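You operate a simulated robot arm through the tools that you are given. There is no shell and no other tool.

The job below is to be done with a simulated robot arm. You get a single attempt, and the scene is never put back.

## Task
Pack the grey unit in the foam nest in the lidded carton and close it.
Fine: the blue pad goes on the unit; the white sachet stays out.

Only the result counts: the job must be done as asked and must still hold three seconds after the hand-in. Knocking over, shifting, dropping, spilling or breaking anything else fails it.

## Robot
A 6-joint arm with a two-finger gripper, fixed in place. Base frame: the origin is on the floor under the middle of its stand, x ahead of it, y to its left, z up; the work surface is at about z = 0.85. Lengths are in m, angles in degrees, forces in N, time in s.
It reaches about 1.572 m from its shoulder. Its first joint turns from -166.0 to 166.0 degrees. Payload 2.45 kg.
The TCP is the grasp point between the finger pads, 0.02 m short of the fingertips. In the tool frame z runs along the fingers and y along their closing line. The gripper opens to 0.14 m; its body begins 0.168 m behind the TCP.
Orientation is told as [roll, pitch, yaw] about the base's x, y, z axes, in that order, counted from this pose: with the fingers straight down and closing along the base's y, the tool's x points along the base's -x, its y along +y and its z along -z.

## Interface
- The arm moves only by the tool jog_arm. Its arguments are lists of equal length, an entry for each row: "fingers": the opening, from 0 (shut) to 1 (fully open); "delta_pos": the shift along the tool's x, y, z in m, a list of three; "angular": the turn, a rotation vector about the tool's x, y, z in degrees, a list of three. In form: {"fingers": [fingers, ...], "delta_pos": [[x, y, z], ...], "angular": [[wx, wy, wz], ...]}. A call has 1 to 20 rows; each row is the pose to reach, as a shift and turn from the pose commanded when the call began, along the tool's axes at that moment. A row lasts 0.2 s, in which the tool goes at most 0.05 m and 8.6 degrees; a call with a longer step from one row to the next is refused whole, and so is a gripper value outside its range. Where a pose cannot be reached the arm comes as near as it can. A force on the tool above 90 N (or 10 N above the force at the start of the call, whichever is more), or a blocked arm, ends the call early, and 0.2 s more pass. The fingers move at their own pace (about 0.045 m/s each) and stop on an object; they squeeze with about 30 N. The grip force told is the motor's: it shows also when the fingers shut on nothing. Time passes only in rows, and 0.2 s behind the last, so rows that repeat a pose let the fingers close. It gives the time, the measured TCP pose, the force on the tool (base axes), the opening and the grip force at its end, in the units of the frame above (readings bear some noise), with the torque about the TCP (base axes, N m) and any sound that the robot's microphone picked up.
- Cameras (640 x 400 px; columns grow to the right, rows downward): "scene" is fixed at [0.0483, -0.5006, 1.4654]; the picture's right is [0.55, -0.84, 0.00], its down [-0.34, -0.22, -0.91] and it looks along [0.77, 0.50, -0.40] (base axes); focal length 339 px, centre (320, 200). "wrist" rides on the gripper at [0.078, 0.011, -0.209] in the tool frame; the picture's right is [-0.14, 0.99, 0.00], its down [-0.92, -0.13, -0.37] and it looks along [-0.37, -0.05, 0.93] (tool axes); focal length 280 px, centre (320, 200). There is no depth. A picture from a camera that has moved, and an enlarged one, comes with that camera's place and axes in the base frame and with its lens.
- snapshot(camera): a new picture of that camera. The clock stands still meanwhile.
- enlarge(camera, box): a new picture of the part [left, top, right, bottom] of that camera's present view, enlarged. The clock stands still meanwhile.
- finish_job(): hands the job in; it is judged then, once.

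Nothing tells you positions but the pictures and the camera data. Unless the task says otherwise, let go and move clear before handing in.

The tools are called after ">>>" as name(argument=value, ...) on one line, values as JSON. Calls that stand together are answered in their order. jog_arm: Moves the arm, as the interface text tells. Its arguments: {"type":"object","properties":{"fingers":{"type":"array","items":{"type":"number"}},"delta_pos":{"type":"array","items":{"type":"array","items":{"type":"number"}}},"angular":{"type":"array","items":{"type":"array","items":{"type":"number"}}}},"required":["fingers","delta_pos","angular"]} The other tools are called the same way: snapshot (camera) takes a picture; enlarge (camera, box) takes an enlarged picture of a part of a camera's view; finish_job () hands the job in.

At the start:

```text
clock: 0.0
position: [0.6893, -0.0589, 1.3799]
orientation: [0.0, 0.0, 0.1]
wrist_force: [0.2, -0.4, 0.2]
moment: [-0.01, 0.02, 0.01]
opening: 0.1404
finger_force: 0.1
```

scene: 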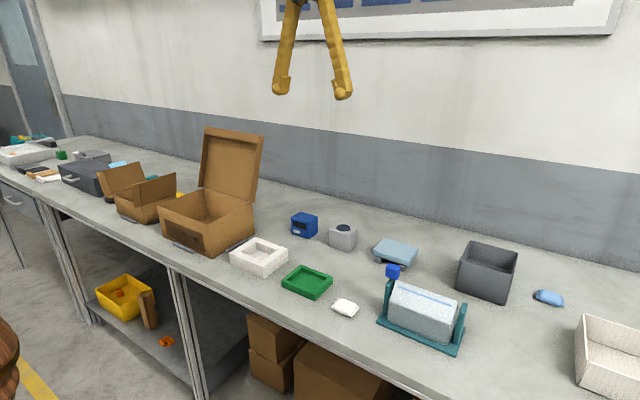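
wrist: 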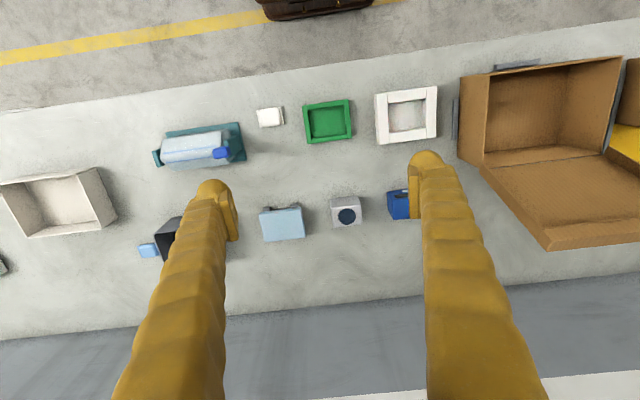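

I see a bench with an open lidded carton, a white foam nest frame, a green tray, a white sachet, a grey unit, a blue unit, a light blue pad and others. I'll look closer before moving.

>>> enlarge(camera="scene", box=[140, 110, 380, 320])

>>> enlarge(camera="scene", box=[270, 190, 470, 360])

>>> enlarge(camera="scene", box=[0, 120, 280, 300])

>>> enlarge(camera="wrist", box=[230, 40, 640, 280])

>>> enlarge(camera="scene", box=[360, 220, 640, 400])

```text
1.90 times, centred on (260, 215) of scene
camera zoom: at [0.0483, -0.5006, 1.4654], right [0.55, -0.84, 0.0], down [-0.34, -0.22, -0.91], along [0.77, 0.5, -0.4], focal length 646 px, centre (434, 171)
```

zoom: 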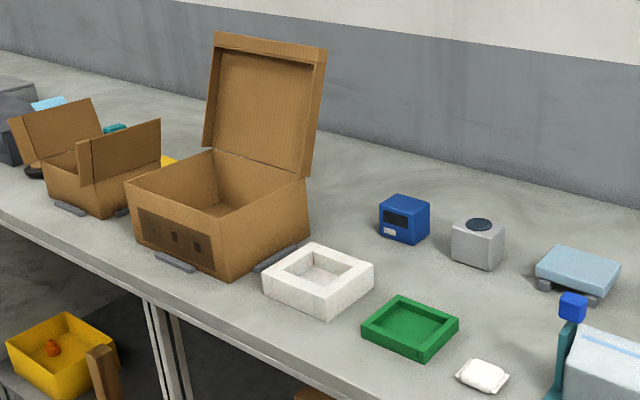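

```text
2.35 times, centred on (370, 275) of scene
camera zoom: at [0.0483, -0.5006, 1.4654], right [0.55, -0.84, 0.0], down [-0.34, -0.22, -0.91], along [0.77, 0.5, -0.4], focal length 798 px, centre (202, 24)
```

zoom: 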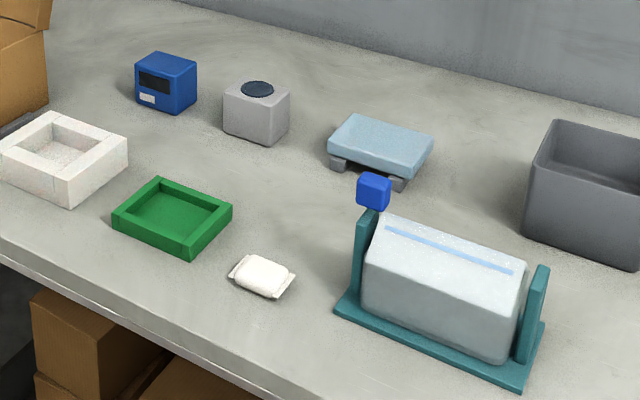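

```text
2.22 times, centred on (140, 210) of scene
camera zoom: at [0.0483, -0.5006, 1.4654], right [0.55, -0.84, 0.0], down [-0.34, -0.22, -0.91], along [0.77, 0.5, -0.4], focal length 754 px, centre (720, 178)
```

zoom: 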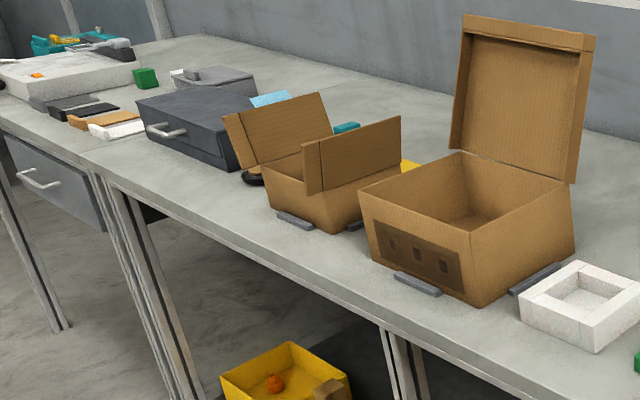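

```text
1.56 times, centred on (435, 160) of wrist
camera zoom: at [0.6096, -0.0462, 1.5882], right [0.14, 0.99, 0.0], down [0.92, -0.13, 0.37], along [0.37, -0.05, -0.93], focal length 438 px, centre (140, 262)
```

zoom: 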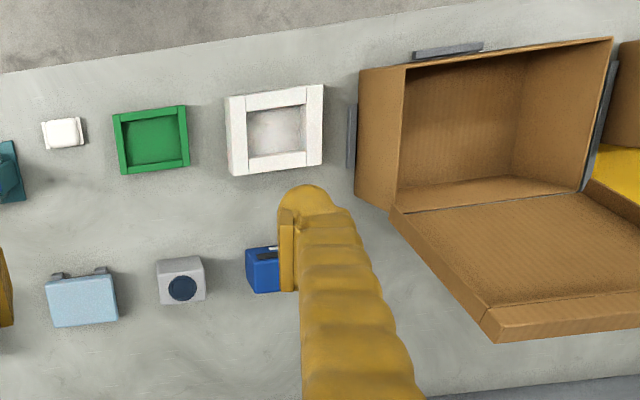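

```text
2.22 times, centred on (500, 310) of scene
camera zoom: at [0.0483, -0.5006, 1.4654], right [0.55, -0.84, 0.0], down [-0.34, -0.22, -0.91], along [0.77, 0.5, -0.4], focal length 754 px, centre (-80, -44)
```

zoom: 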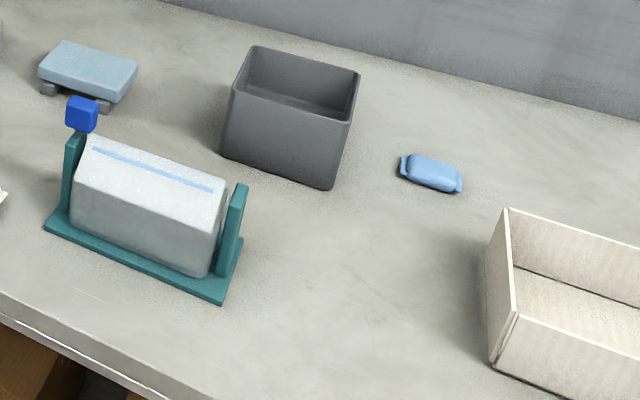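

The carton with the hinged lid sits around x 0.63–0.81, y 0.28–0.52. The foam nest is near (0.70, 0.15), the grey unit near (0.92, -0.02) and the pale blue pad near (0.94, -0.19). I'll move the wrist camera over the carton and nest to measure better.

>>> jog_arm(fingers=[1, 1, 1, 1, 1, 1], delta_pos=[[0, 0.05, 0], [0, 0.1, 0], [0, 0.15, 0], [0, 0.2, 0], [0, 0.25, 0], [0, 0.28, 0]], angular=[[0, 0, 0], [0, 0, 0], [0, 0, 0], [0, 0, 0], [0, 0, 0], [0, 0, 0]])

>>> snapshot(camera="wrist")

>>> snapshot(camera="scene")

```text
clock: 1.4
position: [0.6862, 0.2235, 1.3798]
orientation: [0.1, -0.1, 0.1]
wrist_force: [0.6, 0.2, 0.2]
moment: [0.02, -0.02, 0.02]
opening: 0.1401
finger_force: 0.1
```

```text
taken
camera wrist: at [0.6077, 0.2353, 1.5889], right [0.14, 0.99, 0.0], down [0.92, -0.13, 0.37], along [0.37, -0.05, -0.93], focal length 280 px, centre (320, 200)
```

wrist: 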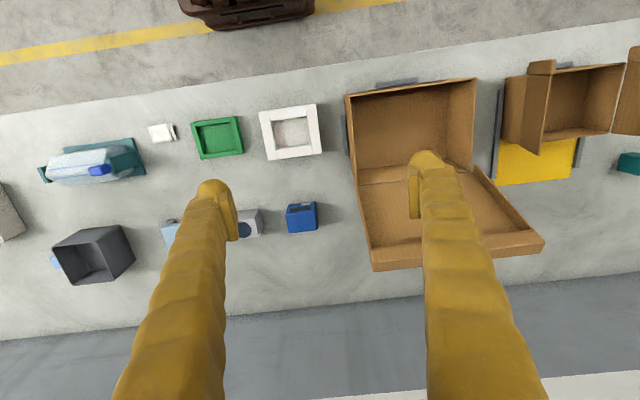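

```text
taken
```

scene: 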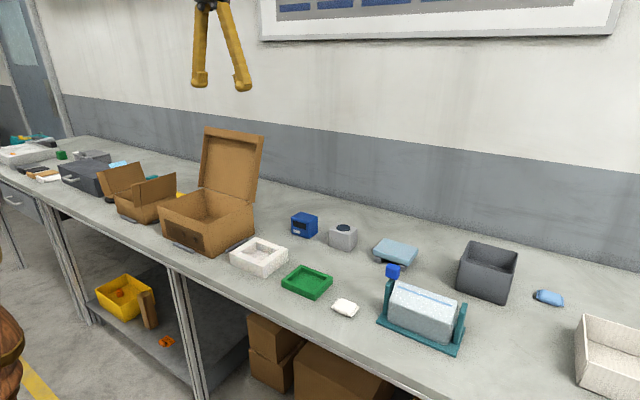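

>>> enlarge(camera="wrist", box=[240, 60, 560, 280])

>>> enlarge(camera="wrist", box=[230, 80, 350, 180])

>>> enlarge(camera="scene", box=[150, 120, 300, 280])

```text
1.82 times, centred on (400, 170) of wrist
camera zoom: at [0.6077, 0.2353, 1.5889], right [0.14, 0.99, 0.0], down [0.92, -0.13, 0.37], along [0.37, -0.05, -0.93], focal length 510 px, centre (174, 254)
```

zoom: 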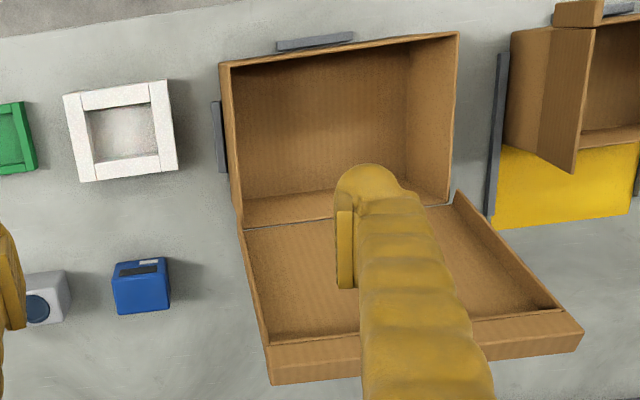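

```text
4.00 times, centred on (290, 130) of wrist
camera zoom: at [0.6077, 0.2353, 1.5889], right [0.14, 0.99, 0.0], down [0.92, -0.13, 0.37], along [0.37, -0.05, -0.93], focal length 1122 px, centre (440, 480)
```

zoom: 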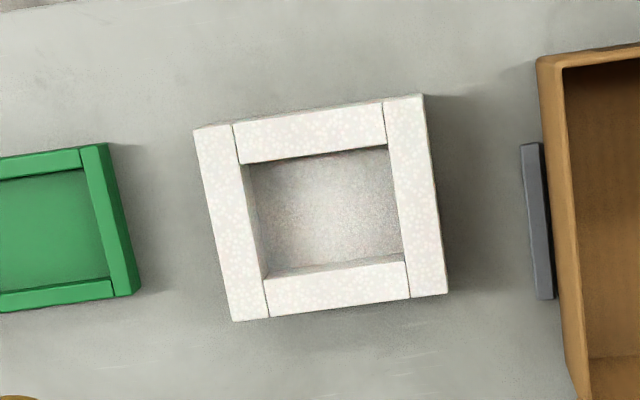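

```text
2.50 times, centred on (225, 200) of scene
camera zoom: at [0.0483, -0.5006, 1.4654], right [0.55, -0.84, 0.0], down [-0.34, -0.22, -0.91], along [0.77, 0.5, -0.4], focal length 848 px, centre (558, 200)
```

zoom: 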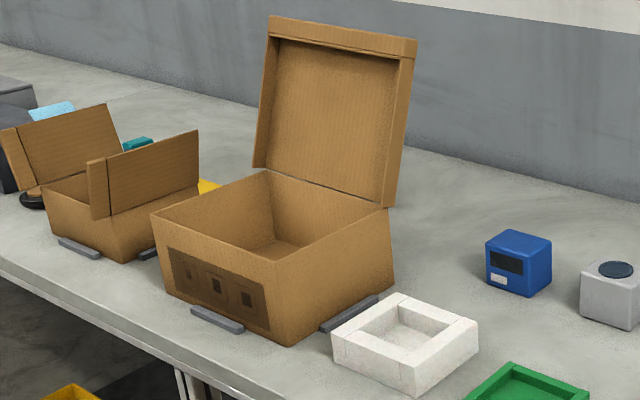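

The nest is axis-aligned, about 0.137 (y) × 0.118 (x), 0.045 high, centred near (0.700, 0.151), with a cavity of about 0.090 × 0.071. The carton is about x 0.631–0.828, y 0.286–0.548, with its top at about z 0.98 and the lid leaning back about 18°. Next I'll look at the unit and pad close up.

>>> jog_arm(fingers=[1, 1, 1, 1, 1, 1, 1, 1], delta_pos=[[-0.011, -0.031, 0.025], [-0.022, -0.062, 0.05], [-0.034, -0.094, 0.075], [-0.045, -0.125, 0.1], [-0.056, -0.156, 0.125], [-0.067, -0.187, 0.15], [-0.079, -0.219, 0.175], [-0.09, -0.25, 0.2]], angular=[[0, 0, 0], [0, 0, 0], [0, 0, 0], [0, 0, 0], [0, 0, 0], [0, 0, 0], [0, 0, 0], [0, 0, 0]])

>>> snapshot(camera="wrist")

>>> enlarge(camera="scene", box=[240, 60, 420, 280])

```text
clock: 3.2
position: [0.7793, -0.0272, 1.1807]
orientation: [0.1, -0.1, 0.0]
wrist_force: [-0.6, -0.5, -0.7]
moment: [-0.01, -0.02, -0.01]
opening: 0.14
finger_force: 0.0
```

```text
taken
camera wrist: at [0.6998, -0.0163, 1.3885], right [0.14, 0.99, 0.0], down [0.92, -0.13, 0.37], along [0.37, -0.05, -0.93], focal length 280 px, centre (320, 200)
```

wrist: 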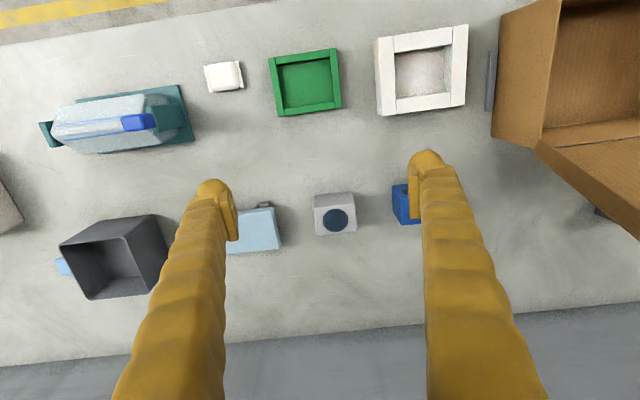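

```text
1.82 times, centred on (330, 170) of scene
camera zoom: at [0.0483, -0.5006, 1.4654], right [0.55, -0.84, 0.0], down [-0.34, -0.22, -0.91], along [0.77, 0.5, -0.4], focal length 617 px, centre (302, 254)
```

zoom: 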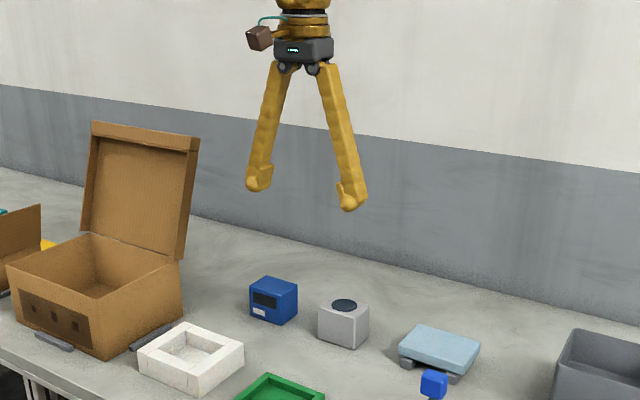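

>>> enlarge(camera="wrist", box=[200, 140, 440, 290])

>>> enlarge(camera="wrist", box=[290, 170, 380, 250])

>>> enlarge(camera="scene", box=[280, 200, 430, 300])

>>> enlarge(camera="scene", box=[300, 60, 350, 125])

```text
2.67 times, centred on (320, 215) of wrist
camera zoom: at [0.6998, -0.0163, 1.3885], right [0.14, 0.99, 0.0], down [0.92, -0.13, 0.37], along [0.37, -0.05, -0.93], focal length 748 px, centre (320, 160)
```

zoom: 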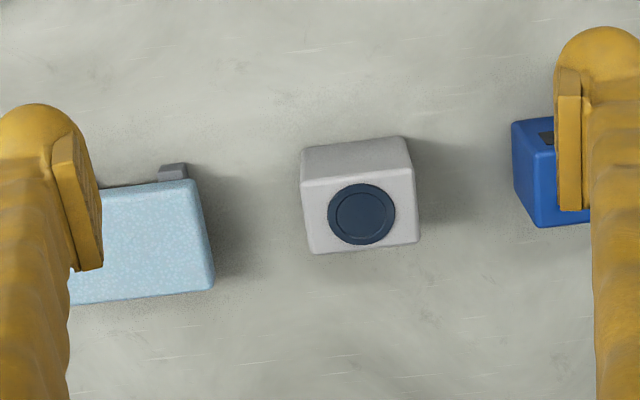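

```text
5.00 times, centred on (335, 210) of wrist
camera zoom: at [0.6998, -0.0163, 1.3885], right [0.14, 0.99, 0.0], down [0.92, -0.13, 0.37], along [0.37, -0.05, -0.93], focal length 1402 px, centre (245, 150)
```

zoom: 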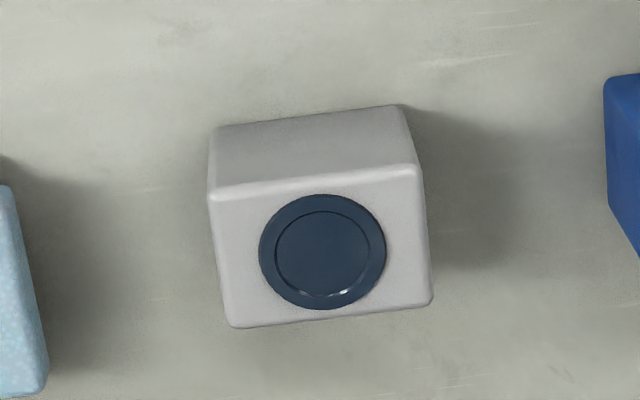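

```text
4.00 times, centred on (355, 250) of scene
camera zoom: at [0.0483, -0.5006, 1.4654], right [0.55, -0.84, 0.0], down [-0.34, -0.22, -0.91], along [0.77, 0.5, -0.4], focal length 1357 px, centre (180, 0)
```

zoom: 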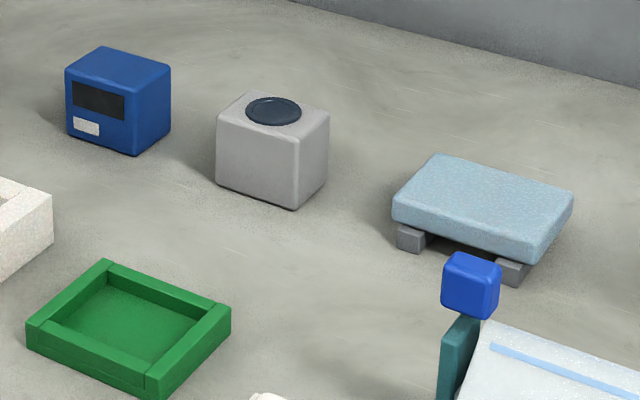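

```text
6.15 times, centred on (325, 92) of scene
camera zoom: at [0.0483, -0.5006, 1.4654], right [0.55, -0.84, 0.0], down [-0.34, -0.22, -0.91], along [0.77, 0.5, -0.4], focal length 2088 px, centre (289, 862)
```

zoom: 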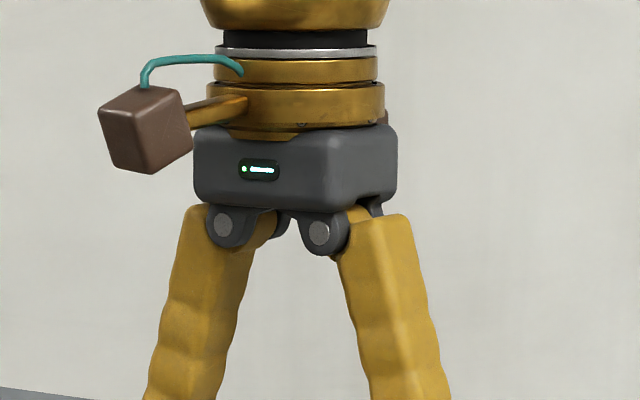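

The grey unit is about 0.076 (y) × 0.055 (x) × 0.07 high, centred near (0.929, -0.019) and axis-aligned. The pale blue pad is about 0.12 × 0.087 on two bars, near (0.943, -0.196). I'll carry the nest first, pinching its wall on the -y side, so I go to a hover above that wall with a narrow opening.

>>> jog_arm(fingers=[0.36, 0.36, 0.36, 0.36, 0.36, 0.36, 0.36], delta_pos=[[0.016, 0.024, 0.026], [0.032, 0.048, 0.052], [0.048, 0.072, 0.078], [0.064, 0.096, 0.104], [0.079, 0.121, 0.13], [0.079, 0.121, 0.13], [0.079, 0.121, 0.13]], angular=[[0, 0, 0], [0, 0, 0], [0, 0, 0], [0, 0, 0], [0, 0, 0], [0, 0, 0], [0, 0, 0]])

>>> snapshot(camera="wrist")

>>> snapshot(camera="scene")

```text
clock: 4.8
position: [0.7003, 0.0936, 1.0506]
orientation: [0.0, 0.0, 0.1]
wrist_force: [-0.5, 0.3, -0.3]
moment: [0.01, -0.01, 0.01]
opening: 0.0505
finger_force: 0.0
```

```text
taken
camera wrist: at [0.6211, 0.1048, 1.2594], right [0.14, 0.99, 0.0], down [0.92, -0.13, 0.37], along [0.37, -0.05, -0.93], focal length 280 px, centre (320, 200)
```

wrist: 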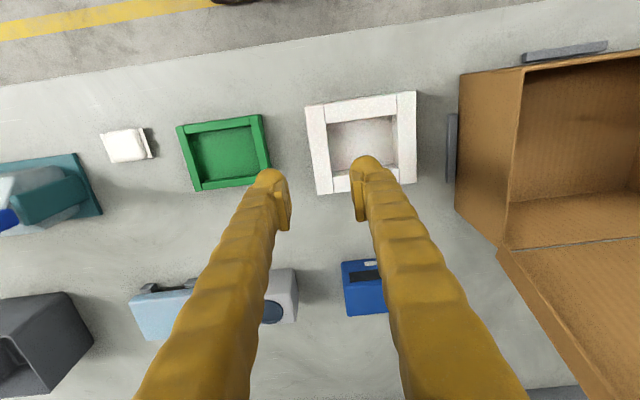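

```text
taken
```

scene: 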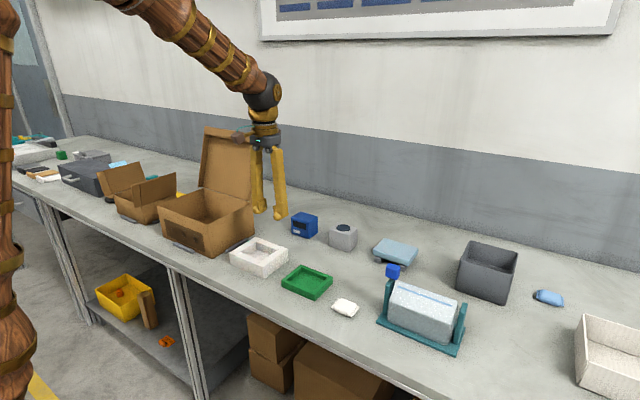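

The nest is confirmed at y 0.084–0.219, so the fingers straddle its -y wall. I descend so the tips end at about z 0.87.

>>> jog_arm(fingers=[0.36, 0.36, 0.36, 0.36, 0.36, 0.36], delta_pos=[[0, 0.001, 0.04], [0, 0.001, 0.08], [0, 0.001, 0.11], [0, 0.001, 0.13], [0, 0.001, 0.15], [0, 0.001, 0.16]], angular=[[0, 0, 0], [0, 0, 0], [0, 0, 0], [0, 0, 0], [0, 0, 0], [0, 0, 0]])

>>> snapshot(camera="wrist")

>>> enlarge(camera="scene", box=[180, 180, 340, 300])

```text
clock: 6.2
position: [0.6988, 0.094, 0.8896]
orientation: [0.0, 0.0, 0.1]
wrist_force: [-0.2, -0.2, -0.1]
moment: [0.0, -0.02, -0.03]
opening: 0.0507
finger_force: 0.0
```

```text
taken
camera wrist: at [0.6201, 0.1059, 1.0979], right [0.14, 0.99, 0.0], down [0.92, -0.13, 0.37], along [0.37, -0.05, -0.93], focal length 280 px, centre (320, 200)
```

wrist: 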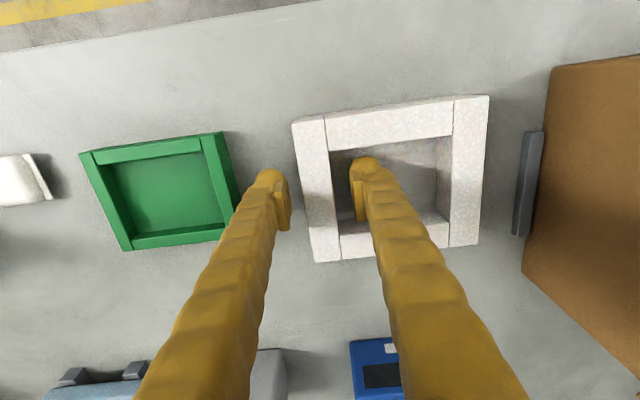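

```text
3.33 times, centred on (260, 240) of scene
camera zoom: at [0.0483, -0.5006, 1.4654], right [0.55, -0.84, 0.0], down [-0.34, -0.22, -0.91], along [0.77, 0.5, -0.4], focal length 1131 px, centre (520, 67)
```

zoom: 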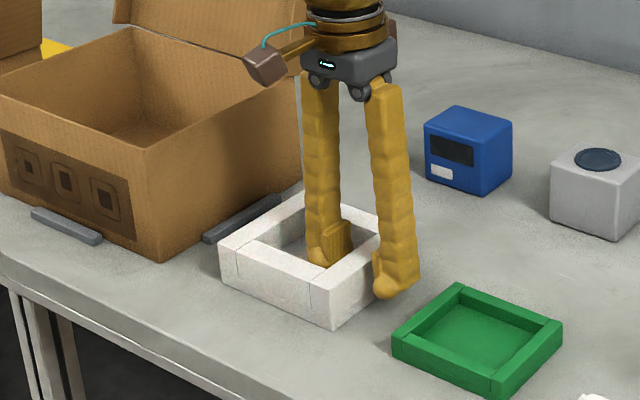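

The fingers straddle the -y wall, one inside the cavity and one outside. I close on it now.

>>> jog_arm(fingers=[0.1, 0.1, 0.05, 0.0, 0.0, 0.0], delta_pos=[[0, 0, 0], [0, 0, 0], [0, 0, 0], [0, 0, 0], [0, 0, 0], [0, 0, 0]], angular=[[0, 0, 0], [0, 0, 0], [0, 0, 0], [0, 0, 0], [0, 0, 0], [0, 0, 0]])

```text
clock: 7.6
position: [0.6987, 0.0937, 0.8884]
orientation: [0.0, -0.1, 0.1]
wrist_force: [-0.1, 0.7, -0.5]
moment: [0.01, 0.0, 0.05]
opening: 0.0227
finger_force: 29.7
```

The wall is gripped: opening 0.0227, about 30 N. I lift straight up slowly and look.

>>> jog_arm(fingers=[0, 0, 0, 0, 0, 0, 0, 0], delta_pos=[[0, 0, -0.01], [0, 0, -0.03], [0, 0, -0.055], [0, 0, -0.085], [0, 0, -0.115], [0, 0, -0.145], [0, 0, -0.17], [0, 0, -0.18]], angular=[[0, 0, 0], [0, 0, 0], [0, 0, 0], [0, 0, 0], [0, 0, 0], [0, 0, 0], [0, 0, 0], [0, 0, 0]])

>>> snapshot(camera="wrist")

>>> enlarge(camera="scene", box=[140, 110, 340, 290])

```text
clock: 9.4
position: [0.6993, 0.0946, 1.0682]
orientation: [0.0, 0.1, 0.1]
wrist_force: [0.2, -0.4, -0.3]
moment: [0.01, 0.0, -0.03]
opening: 0.0224
finger_force: 29.4
```

```text
taken
camera wrist: at [0.6201, 0.1068, 1.2779], right [0.14, 0.99, 0.0], down [0.92, -0.13, 0.37], along [0.37, -0.05, -0.93], focal length 280 px, centre (320, 200)
```

wrist: 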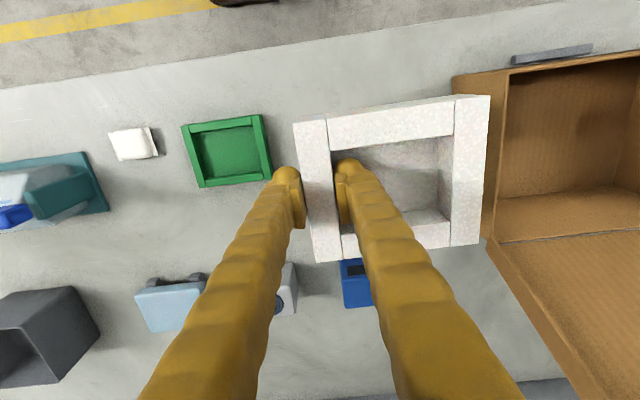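

```text
2.22 times, centred on (240, 200) of scene
camera zoom: at [0.0483, -0.5006, 1.4654], right [0.55, -0.84, 0.0], down [-0.34, -0.22, -0.91], along [0.77, 0.5, -0.4], focal length 754 px, centre (498, 200)
```

zoom: 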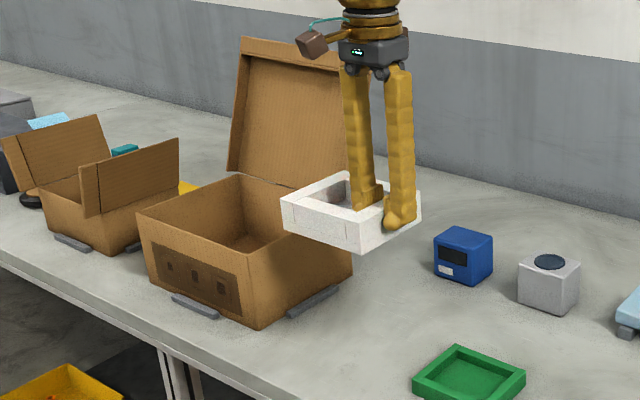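

The nest is held level. I carry it over the carton at this height, where its bottom is about 5 cm above the carton rim.

>>> jog_arm(fingers=[0, 0, 0, 0, 0, 0, 0, 0, 0], delta_pos=[[-0.003, 0.02, 0], [-0.007, 0.055, 0], [-0.011, 0.095, 0], [-0.015, 0.135, 0], [-0.019, 0.175, 0], [-0.023, 0.21, 0], [-0.027, 0.245, 0], [-0.029, 0.265, 0], [-0.029, 0.265, 0]], angular=[[0, 0, 0], [0, 0, 0], [0, 0, 0], [0, 0, 0], [0, 0, 0], [0, 0, 0], [0, 0, 0], [0, 0, 0], [0, 0, 0]])

>>> snapshot(camera="wrist")

>>> enlarge(camera="scene", box=[130, 110, 310, 270])

```text
clock: 11.4
position: [0.7279, 0.3605, 1.0691]
orientation: [0.0, 0.1, 0.0]
wrist_force: [-0.6, 0.2, 0.3]
moment: [-0.04, 0.0, -0.01]
opening: 0.0227
finger_force: 30.0
```

```text
taken
camera wrist: at [0.6475, 0.3712, 1.2784], right [0.14, 0.99, 0.0], down [0.92, -0.13, 0.37], along [0.37, -0.05, -0.93], focal length 280 px, centre (320, 200)
```

wrist: 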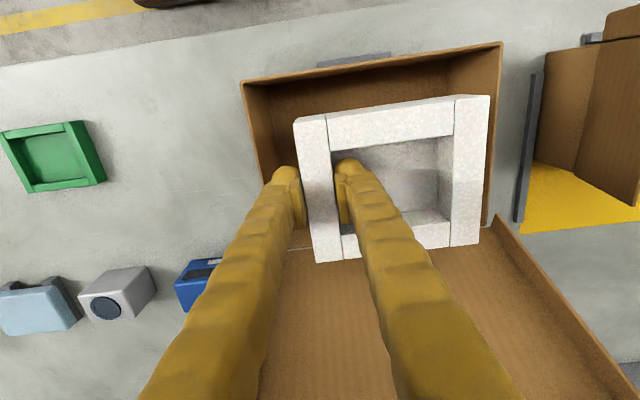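

```text
2.50 times, centred on (220, 190) of scene
camera zoom: at [0.0483, -0.5006, 1.4654], right [0.55, -0.84, 0.0], down [-0.34, -0.22, -0.91], along [0.77, 0.5, -0.4], focal length 848 px, centre (570, 225)
```

zoom: 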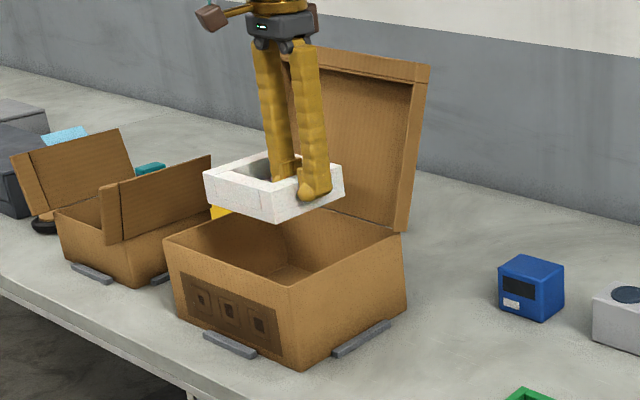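

The nest is centred over the opening, with the carton interior at about x 0.638–0.815, y 0.30–0.54. I lower it straight down to just above the floor.

>>> jog_arm(fingers=[0, 0, 0, 0, 0, 0, 0], delta_pos=[[0, 0, 0.03], [0, 0, 0.06], [0, 0, 0.09], [0, 0, 0.12], [0, 0, 0.145], [0, 0, 0.16], [0, 0, 0.166]], angular=[[0, 0, 0], [0, 0, 0], [0, 0, 0], [0, 0, 0], [0, 0, 0], [0, 0, 0], [0, 0, 0]])

>>> snapshot(camera="wrist")

>>> enlarge(camera="scene", box=[130, 110, 310, 270])

```text
clock: 13.0
position: [0.7281, 0.3591, 0.9033]
orientation: [0.0, 0.0, 0.1]
wrist_force: [0.3, 0.2, -0.3]
moment: [-0.03, 0.02, -0.01]
opening: 0.0223
finger_force: 29.9
```

```text
taken
camera wrist: at [0.6484, 0.3706, 1.1119], right [0.14, 0.99, 0.0], down [0.92, -0.13, 0.37], along [0.37, -0.05, -0.93], focal length 280 px, centre (320, 200)
```

wrist: 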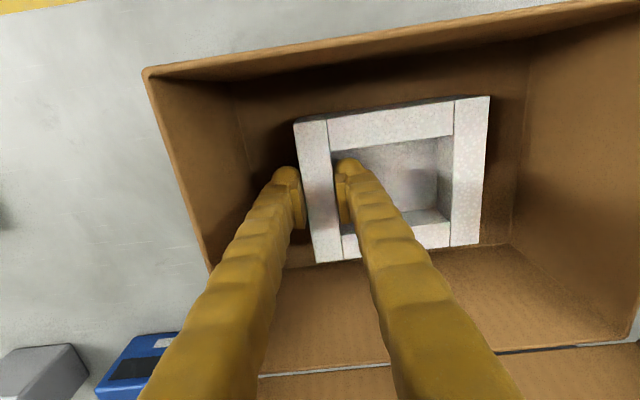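

```text
2.50 times, centred on (220, 190) of scene
camera zoom: at [0.0483, -0.5006, 1.4654], right [0.55, -0.84, 0.0], down [-0.34, -0.22, -0.91], along [0.77, 0.5, -0.4], focal length 848 px, centre (570, 225)
```

zoom: 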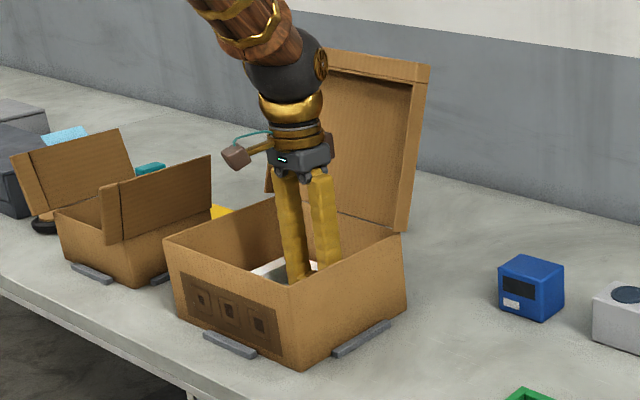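

The nest is clear of all the walls. I lower it gently in small steps and watch for contact.

>>> jog_arm(fingers=[0, 0, 0], delta_pos=[[0, 0, 0.002], [0, 0, 0.004], [0, 0, 0.006]], angular=[[0, 0, 0], [0, 0, 0], [0, 0, 0]])

```text
clock: 13.8
position: [0.7277, 0.3592, 0.8982]
orientation: [0.1, -0.2, 0.0]
wrist_force: [-1.0, -0.2, -0.6]
moment: [-0.01, 0.02, -0.02]
opening: 0.0223
finger_force: 30.4
```

>>> jog_arm(fingers=[0, 0, 0], delta_pos=[[0, 0, 0.001], [0, 0, 0.002], [0, 0, 0.003]], angular=[[0, 0, 0], [0, 0, 0], [0, 0, 0]])

```text
clock: 14.6
position: [0.7286, 0.3588, 0.8937]
orientation: [0.1, -0.2, 0.1]
wrist_force: [0.6, -1.2, 6.0]
moment: [-0.01, 0.01, 0.0]
opening: 0.0226
finger_force: 29.9
```

I feel floor contact: 6 N upward, TCP at about 0.894, so the carton floor is at about 0.855. I release to a modest opening and lift out.

>>> jog_arm(fingers=[0.36, 0.36, 0.36, 0.36], delta_pos=[[0, 0, -0.001], [0, 0, -0.001], [0, 0, -0.001], [0, 0, -0.001]], angular=[[0, 0, 0], [0, 0, 0], [0, 0, 0], [0, 0, 0]])

>>> jog_arm(fingers=[0.36, 0.36, 0.36, 0.36, 0.36, 0.36, 0.36, 0.36], delta_pos=[[0, 0, -0.02], [0, 0, -0.05], [0, 0, -0.09], [0, 0, -0.13], [0, 0, -0.17], [0, 0, -0.21], [0, 0, -0.25], [0, 0, -0.28]], angular=[[0, 0, 0], [0, 0, 0], [0, 0, 0], [0, 0, 0], [0, 0, 0], [0, 0, 0], [0, 0, 0], [0, 0, 0]])

>>> snapshot(camera="wrist")

>>> snapshot(camera="scene")

```text
clock: 15.6
position: [0.729, 0.3587, 0.8944]
orientation: [-0.1, 0.0, 0.0]
wrist_force: [0.5, 0.5, 0.4]
moment: [0.01, 0.03, 0.03]
opening: 0.0501
finger_force: 0.1
```

```text
clock: 17.4
position: [0.7266, 0.3604, 1.1764]
orientation: [0.0, 0.0, -0.1]
wrist_force: [0.2, -0.4, 0.3]
moment: [-0.01, 0.01, 0.01]
opening: 0.0504
finger_force: 0.0
```

```text
taken
camera wrist: at [0.6476, 0.3725, 1.3853], right [0.14, 0.99, 0.0], down [0.92, -0.13, 0.37], along [0.37, -0.05, -0.93], focal length 280 px, centre (320, 200)
```

wrist: 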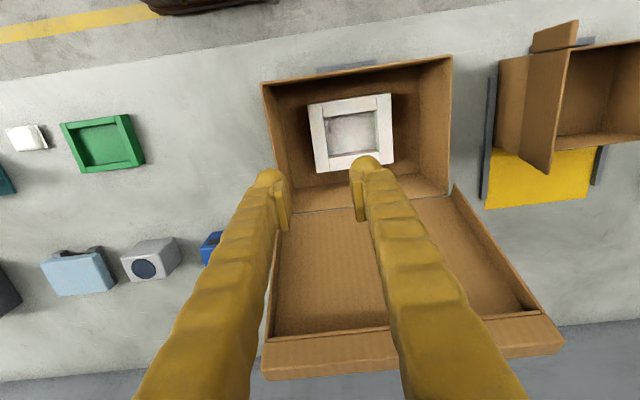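

```text
taken
```

scene: 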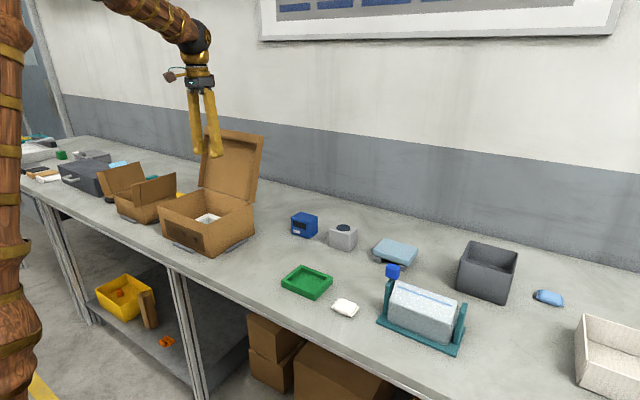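

The nest sits inside the carton. I measure the cavity position before fetching the unit.

>>> enlarge(camera="wrist", box=[260, 60, 460, 200])

>>> enlarge(camera="wrist", box=[240, 180, 580, 390])

```text
2.86 times, centred on (360, 130) of wrist
camera zoom: at [0.6476, 0.3725, 1.3853], right [0.14, 0.99, 0.0], down [0.92, -0.13, 0.37], along [0.37, -0.05, -0.93], focal length 801 px, centre (206, 400)
```

zoom: 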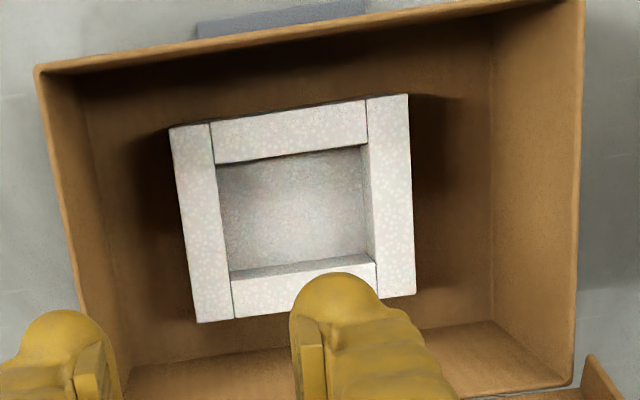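

```text
1.88 times, centred on (410, 285) of wrist
camera zoom: at [0.6476, 0.3725, 1.3853], right [0.14, 0.99, 0.0], down [0.92, -0.13, 0.37], along [0.37, -0.05, -0.93], focal length 528 px, centre (151, 40)
```

zoom: 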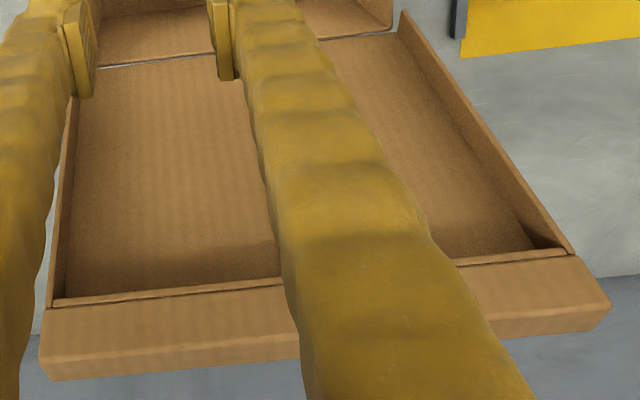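

The cavity is centred at about (0.730, 0.4155). Now I go to a hover over the grey unit, leaving along -y first so I stay clear of the lid.

>>> jog_arm(fingers=[0.36, 0.36, 0.36, 0.36, 0.5, 0.6, 0.75, 0.75, 0.75, 0.75, 0.75, 0.75], delta_pos=[[0, -0.05, 0], [0, -0.1, 0], [0, -0.15, 0], [0, -0.2, 0], [0, -0.25, 0], [-0.03, -0.285, 0.01], [-0.07, -0.31, 0.02], [-0.11, -0.335, 0.03], [-0.15, -0.36, 0.04], [-0.19, -0.375, 0.055], [-0.202, -0.38, 0.076], [-0.202, -0.38, 0.076]], angular=[[0, 0, 0], [0, 0, 0], [0, 0, 0], [0, 0, 0], [0, 0, 0], [0, 0, 0], [0, 0, 0], [0, 0, 0], [0, 0, 0], [0, 0, 0], [0, 0, 0], [0, 0, 0]])

>>> snapshot(camera="wrist")

>>> enlarge(camera="wrist", box=[220, 40, 440, 180])

```text
clock: 20.0
position: [0.932, -0.0231, 1.0985]
orientation: [0.0, 0.0, 0.1]
wrist_force: [0.5, -0.5, 0.3]
moment: [-0.02, 0.0, 0.03]
opening: 0.105
finger_force: 0.0
```

```text
taken
camera wrist: at [0.8516, -0.0105, 1.3072], right [0.14, 0.99, 0.0], down [0.92, -0.13, 0.37], along [0.37, -0.05, -0.93], focal length 280 px, centre (320, 200)
```

wrist: 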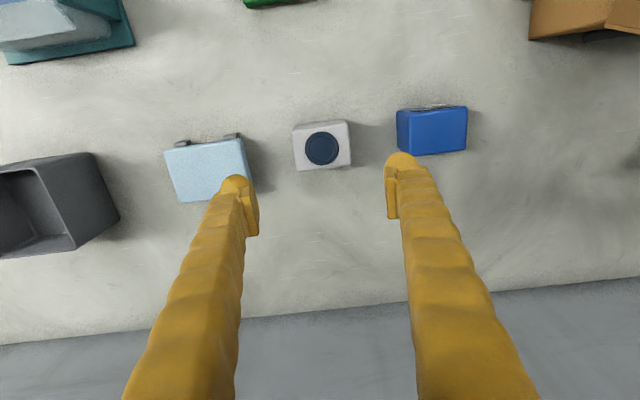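

```text
2.86 times, centred on (330, 110) of wrist
camera zoom: at [0.8516, -0.0105, 1.3072], right [0.14, 0.99, 0.0], down [0.92, -0.13, 0.37], along [0.37, -0.05, -0.93], focal length 801 px, centre (291, 457)
```

zoom: 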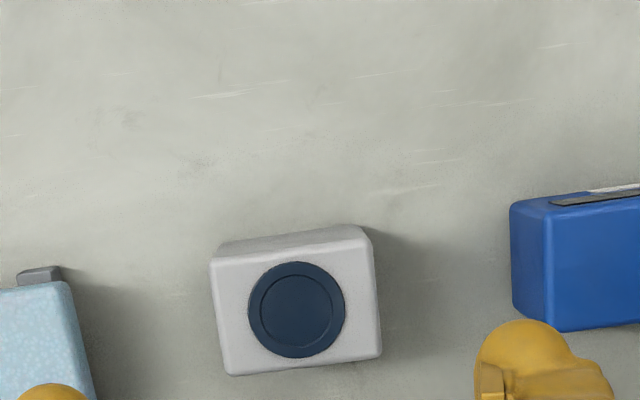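

The unit is confirmed centred at (0.929, -0.018), 0.0765 wide along y. I descend with a small correction, gripping high on it so the fingertips will stay above the nest walls.

>>> jog_arm(fingers=[0.75, 0.75, 0.75, 0.75, 0.75, 0.75, 0.75], delta_pos=[[0.001, 0.003, 0.03], [0.001, 0.003, 0.07], [0.001, 0.003, 0.11], [0.001, 0.003, 0.145], [0.001, 0.003, 0.17], [0.001, 0.003, 0.188], [0.001, 0.003, 0.188]], angular=[[0, 0, 0], [0, 0, 0], [0, 0, 0], [0, 0, 0], [0, 0, 0], [0, 0, 0], [0, 0, 0]])

>>> snapshot(camera="wrist")

>>> enlarge(camera="scene", box=[280, 160, 440, 280])

```text
clock: 21.6
position: [0.9309, -0.0182, 0.911]
orientation: [0.0, 0.0, 0.0]
wrist_force: [-0.4, -0.4, 0.0]
moment: [0.0, 0.02, 0.0]
opening: 0.105
finger_force: 0.0
```

```text
taken
camera wrist: at [0.8514, -0.0063, 1.1201], right [0.14, 0.99, 0.0], down [0.92, -0.13, 0.37], along [0.37, -0.05, -0.93], focal length 280 px, centre (320, 200)
```

wrist: 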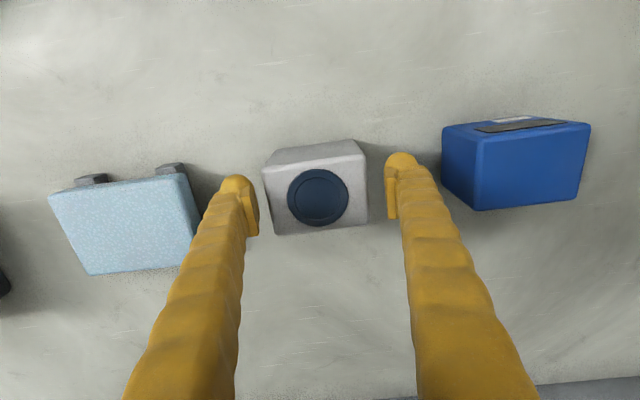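

```text
3.33 times, centred on (360, 220) of scene
camera zoom: at [0.0483, -0.5006, 1.4654], right [0.55, -0.84, 0.0], down [-0.34, -0.22, -0.91], along [0.77, 0.5, -0.4], focal length 1131 px, centre (187, 133)
```

zoom: 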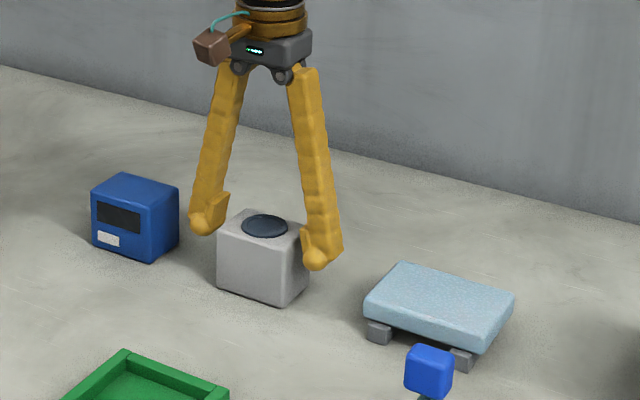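

The fingers straddle the unit with clear gaps to its neighbours. I close on it.

>>> jog_arm(fingers=[0.55, 0.5, 0.4, 0.3, 0.3, 0.3], delta_pos=[[0, 0, 0], [0, 0, 0], [0, 0, 0], [0, 0, 0], [0, 0, 0], [0, 0, 0]], angular=[[0, 0, 0], [0, 0, 0], [0, 0, 0], [0, 0, 0], [0, 0, 0], [0, 0, 0]])

>>> jog_arm(fingers=[0.3, 0.3, 0.3, 0.3, 0.3, 0.3], delta_pos=[[0, 0, -0.005], [0, 0, -0.015], [0, 0, -0.03], [0, 0, -0.05], [0, 0, -0.07], [0, 0, -0.08]], angular=[[0, 0, 0], [0, 0, 0], [0, 0, 0], [0, 0, 0], [0, 0, 0], [0, 0, 0]])

>>> snapshot(camera="wrist")

>>> enlarge(camera="scene", box=[280, 130, 440, 250])

```text
clock: 23.0
position: [0.9296, -0.0177, 0.9105]
orientation: [0.1, 0.0, 0.2]
wrist_force: [0.5, -2.5, 2.0]
moment: [-0.02, 0.05, 0.03]
opening: 0.0808
finger_force: 30.7
```

```text
clock: 24.4
position: [0.9318, -0.0196, 0.9909]
orientation: [0.0, 0.0, 0.0]
wrist_force: [-0.4, 0.0, -5.0]
moment: [0.01, 0.02, -0.01]
opening: 0.0805
finger_force: 30.1
```

```text
taken
camera wrist: at [0.8517, -0.007, 1.2002], right [0.14, 0.99, 0.0], down [0.92, -0.13, 0.37], along [0.36, -0.05, -0.93], focal length 280 px, centre (320, 200)
```

wrist: 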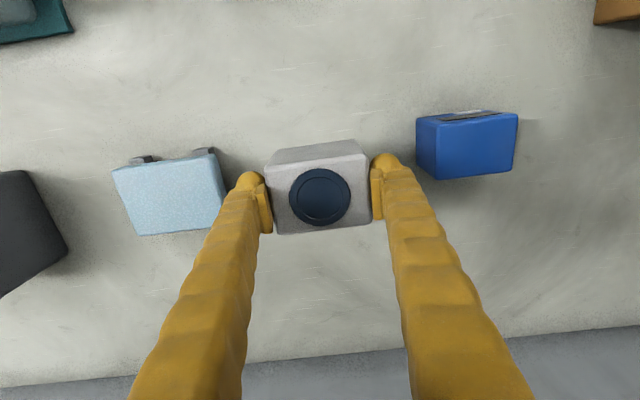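

```text
3.33 times, centred on (360, 190) of scene
camera zoom: at [0.0483, -0.5006, 1.4654], right [0.55, -0.84, 0.0], down [-0.34, -0.22, -0.91], along [0.77, 0.5, -0.4], focal length 1131 px, centre (187, 233)
```

zoom: 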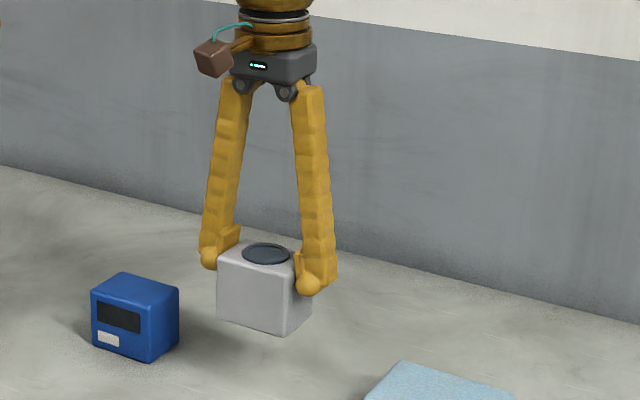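

The unit is held: 0.0805 wide, about 5 N. I raise it, back off toward -x and then carry it along +y over the carton.

>>> jog_arm(fingers=[0.3, 0.3, 0.3, 0.3, 0.3, 0.3, 0.3, 0.3, 0.3, 0.3, 0.3, 0.3, 0.3, 0.3, 0.3], delta_pos=[[0, 0, -0.03], [0.02, 0, -0.07], [0.055, 0.015, -0.1], [0.09, 0.045, -0.11], [0.12, 0.08, -0.115], [0.15, 0.115, -0.12], [0.175, 0.155, -0.12], [0.198, 0.195, -0.12], [0.198, 0.24, -0.12], [0.198, 0.285, -0.12], [0.198, 0.33, -0.12], [0.198, 0.375, -0.12], [0.198, 0.415, -0.12], [0.198, 0.433, -0.12], [0.198, 0.433, -0.12]], angular=[[0, 0, 0], [0, 0, 0], [0, 0, 0], [0, 0, 0], [0, 0, 0], [0, 0, 0], [0, 0, 0], [0, 0, 0], [0, 0, 0], [0, 0, 0], [0, 0, 0], [0, 0, 0], [0, 0, 0], [0, 0, 0], [0, 0, 0]])

>>> snapshot(camera="wrist")

>>> enlarge(camera="wrist", box=[220, 100, 440, 260])

>>> enlarge(camera="scene", box=[130, 110, 310, 270])

```text
clock: 27.6
position: [0.733, 0.4181, 1.1124]
orientation: [0.0, 0.0, 0.1]
wrist_force: [-0.4, 0.0, -5.5]
moment: [-0.01, 0.01, 0.0]
opening: 0.0807
finger_force: 30.4
```

```text
taken
camera wrist: at [0.6531, 0.4286, 1.3206], right [0.14, 0.99, 0.0], down [0.92, -0.13, 0.37], along [0.37, -0.05, -0.93], focal length 280 px, centre (320, 200)
```

wrist: 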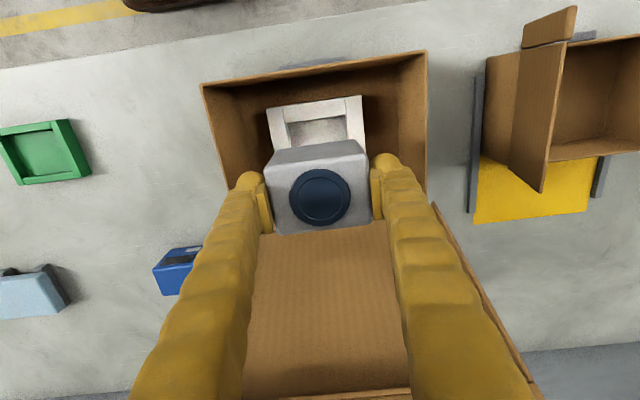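

```text
2.50 times, centred on (330, 180) of wrist
camera zoom: at [0.6531, 0.4286, 1.3206], right [0.14, 0.99, 0.0], down [0.92, -0.13, 0.37], along [0.37, -0.05, -0.93], focal length 701 px, centre (295, 250)
```

zoom: 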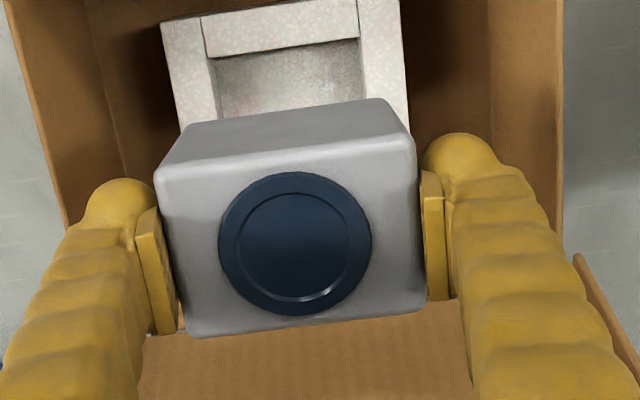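

```text
2.50 times, centred on (220, 190) of scene
camera zoom: at [0.0483, -0.5006, 1.4654], right [0.55, -0.84, 0.0], down [-0.34, -0.22, -0.91], along [0.77, 0.5, -0.4], focal length 848 px, centre (570, 225)
```

zoom: 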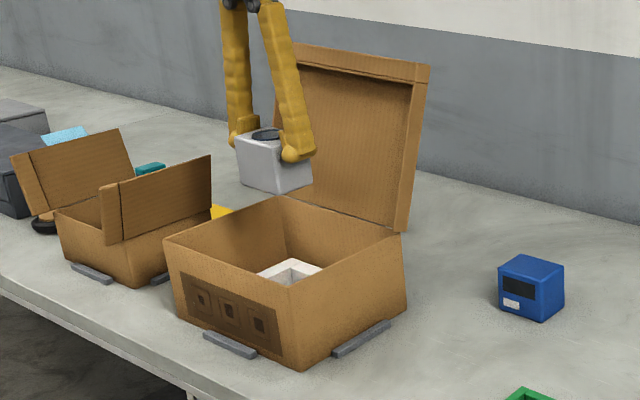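

The unit is over the nest. In this image the cavity centre is about 2 mm toward -x and 1 mm toward -y of the unit, so I correct for that. I lower until the unit is just above the nest and look again.

>>> jog_arm(fingers=[0.3, 0.3, 0.3, 0.3, 0.3, 0.3, 0.3], delta_pos=[[0.002, -0.001, 0.02], [0.002, -0.001, 0.05], [0.002, -0.001, 0.08], [0.002, -0.001, 0.11], [0.002, -0.001, 0.13], [0.002, -0.001, 0.143], [0.002, -0.001, 0.143]], angular=[[0, 0, 0], [0, 0, 0], [0, 0, 0], [0, 0, 0], [0, 0, 0], [0, 0, 0], [0, 0, 0]])

>>> snapshot(camera="wrist")

>>> enlarge(camera="wrist", box=[220, 80, 440, 260])

>>> enlarge(camera="scene", box=[150, 150, 290, 270])

```text
clock: 29.2
position: [0.7291, 0.4145, 0.9684]
orientation: [0.0, -0.1, 0.2]
wrist_force: [0.1, -0.8, -5.4]
moment: [0.01, -0.03, 0.0]
opening: 0.0807
finger_force: 29.7
```

```text
taken
camera wrist: at [0.6504, 0.426, 1.1766], right [0.14, 0.99, 0.0], down [0.92, -0.13, 0.37], along [0.37, -0.05, -0.93], focal length 280 px, centre (320, 200)
```

wrist: 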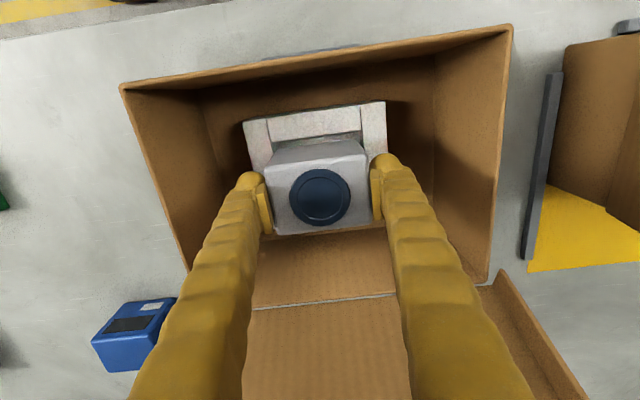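

```text
2.22 times, centred on (330, 170) of wrist
camera zoom: at [0.6504, 0.426, 1.1766], right [0.14, 0.99, 0.0], down [0.92, -0.13, 0.37], along [0.37, -0.05, -0.93], focal length 623 px, centre (298, 267)
```

zoom: 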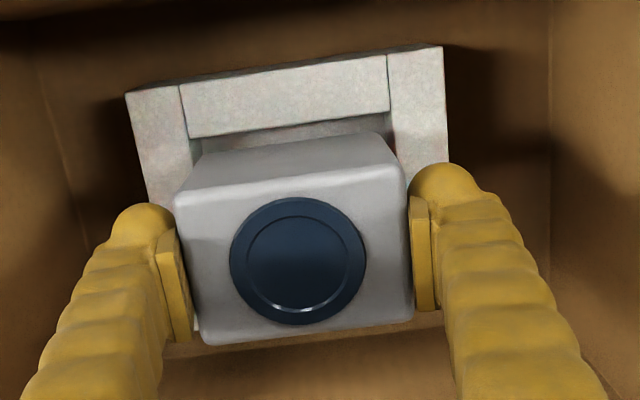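

```text
3.33 times, centred on (220, 210) of scene
camera zoom: at [0.0483, -0.5006, 1.4654], right [0.55, -0.84, 0.0], down [-0.34, -0.22, -0.91], along [0.77, 0.5, -0.4], focal length 1131 px, centre (653, 167)
```

zoom: 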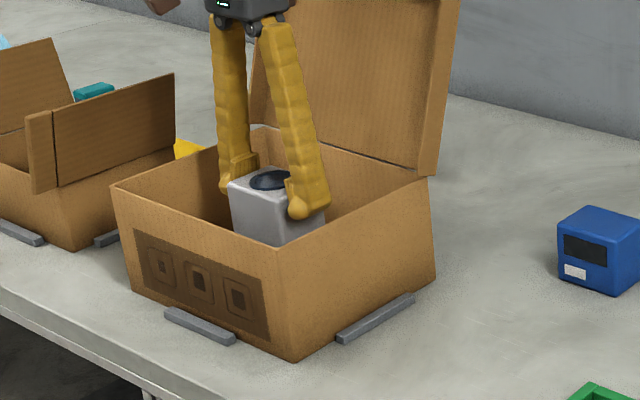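

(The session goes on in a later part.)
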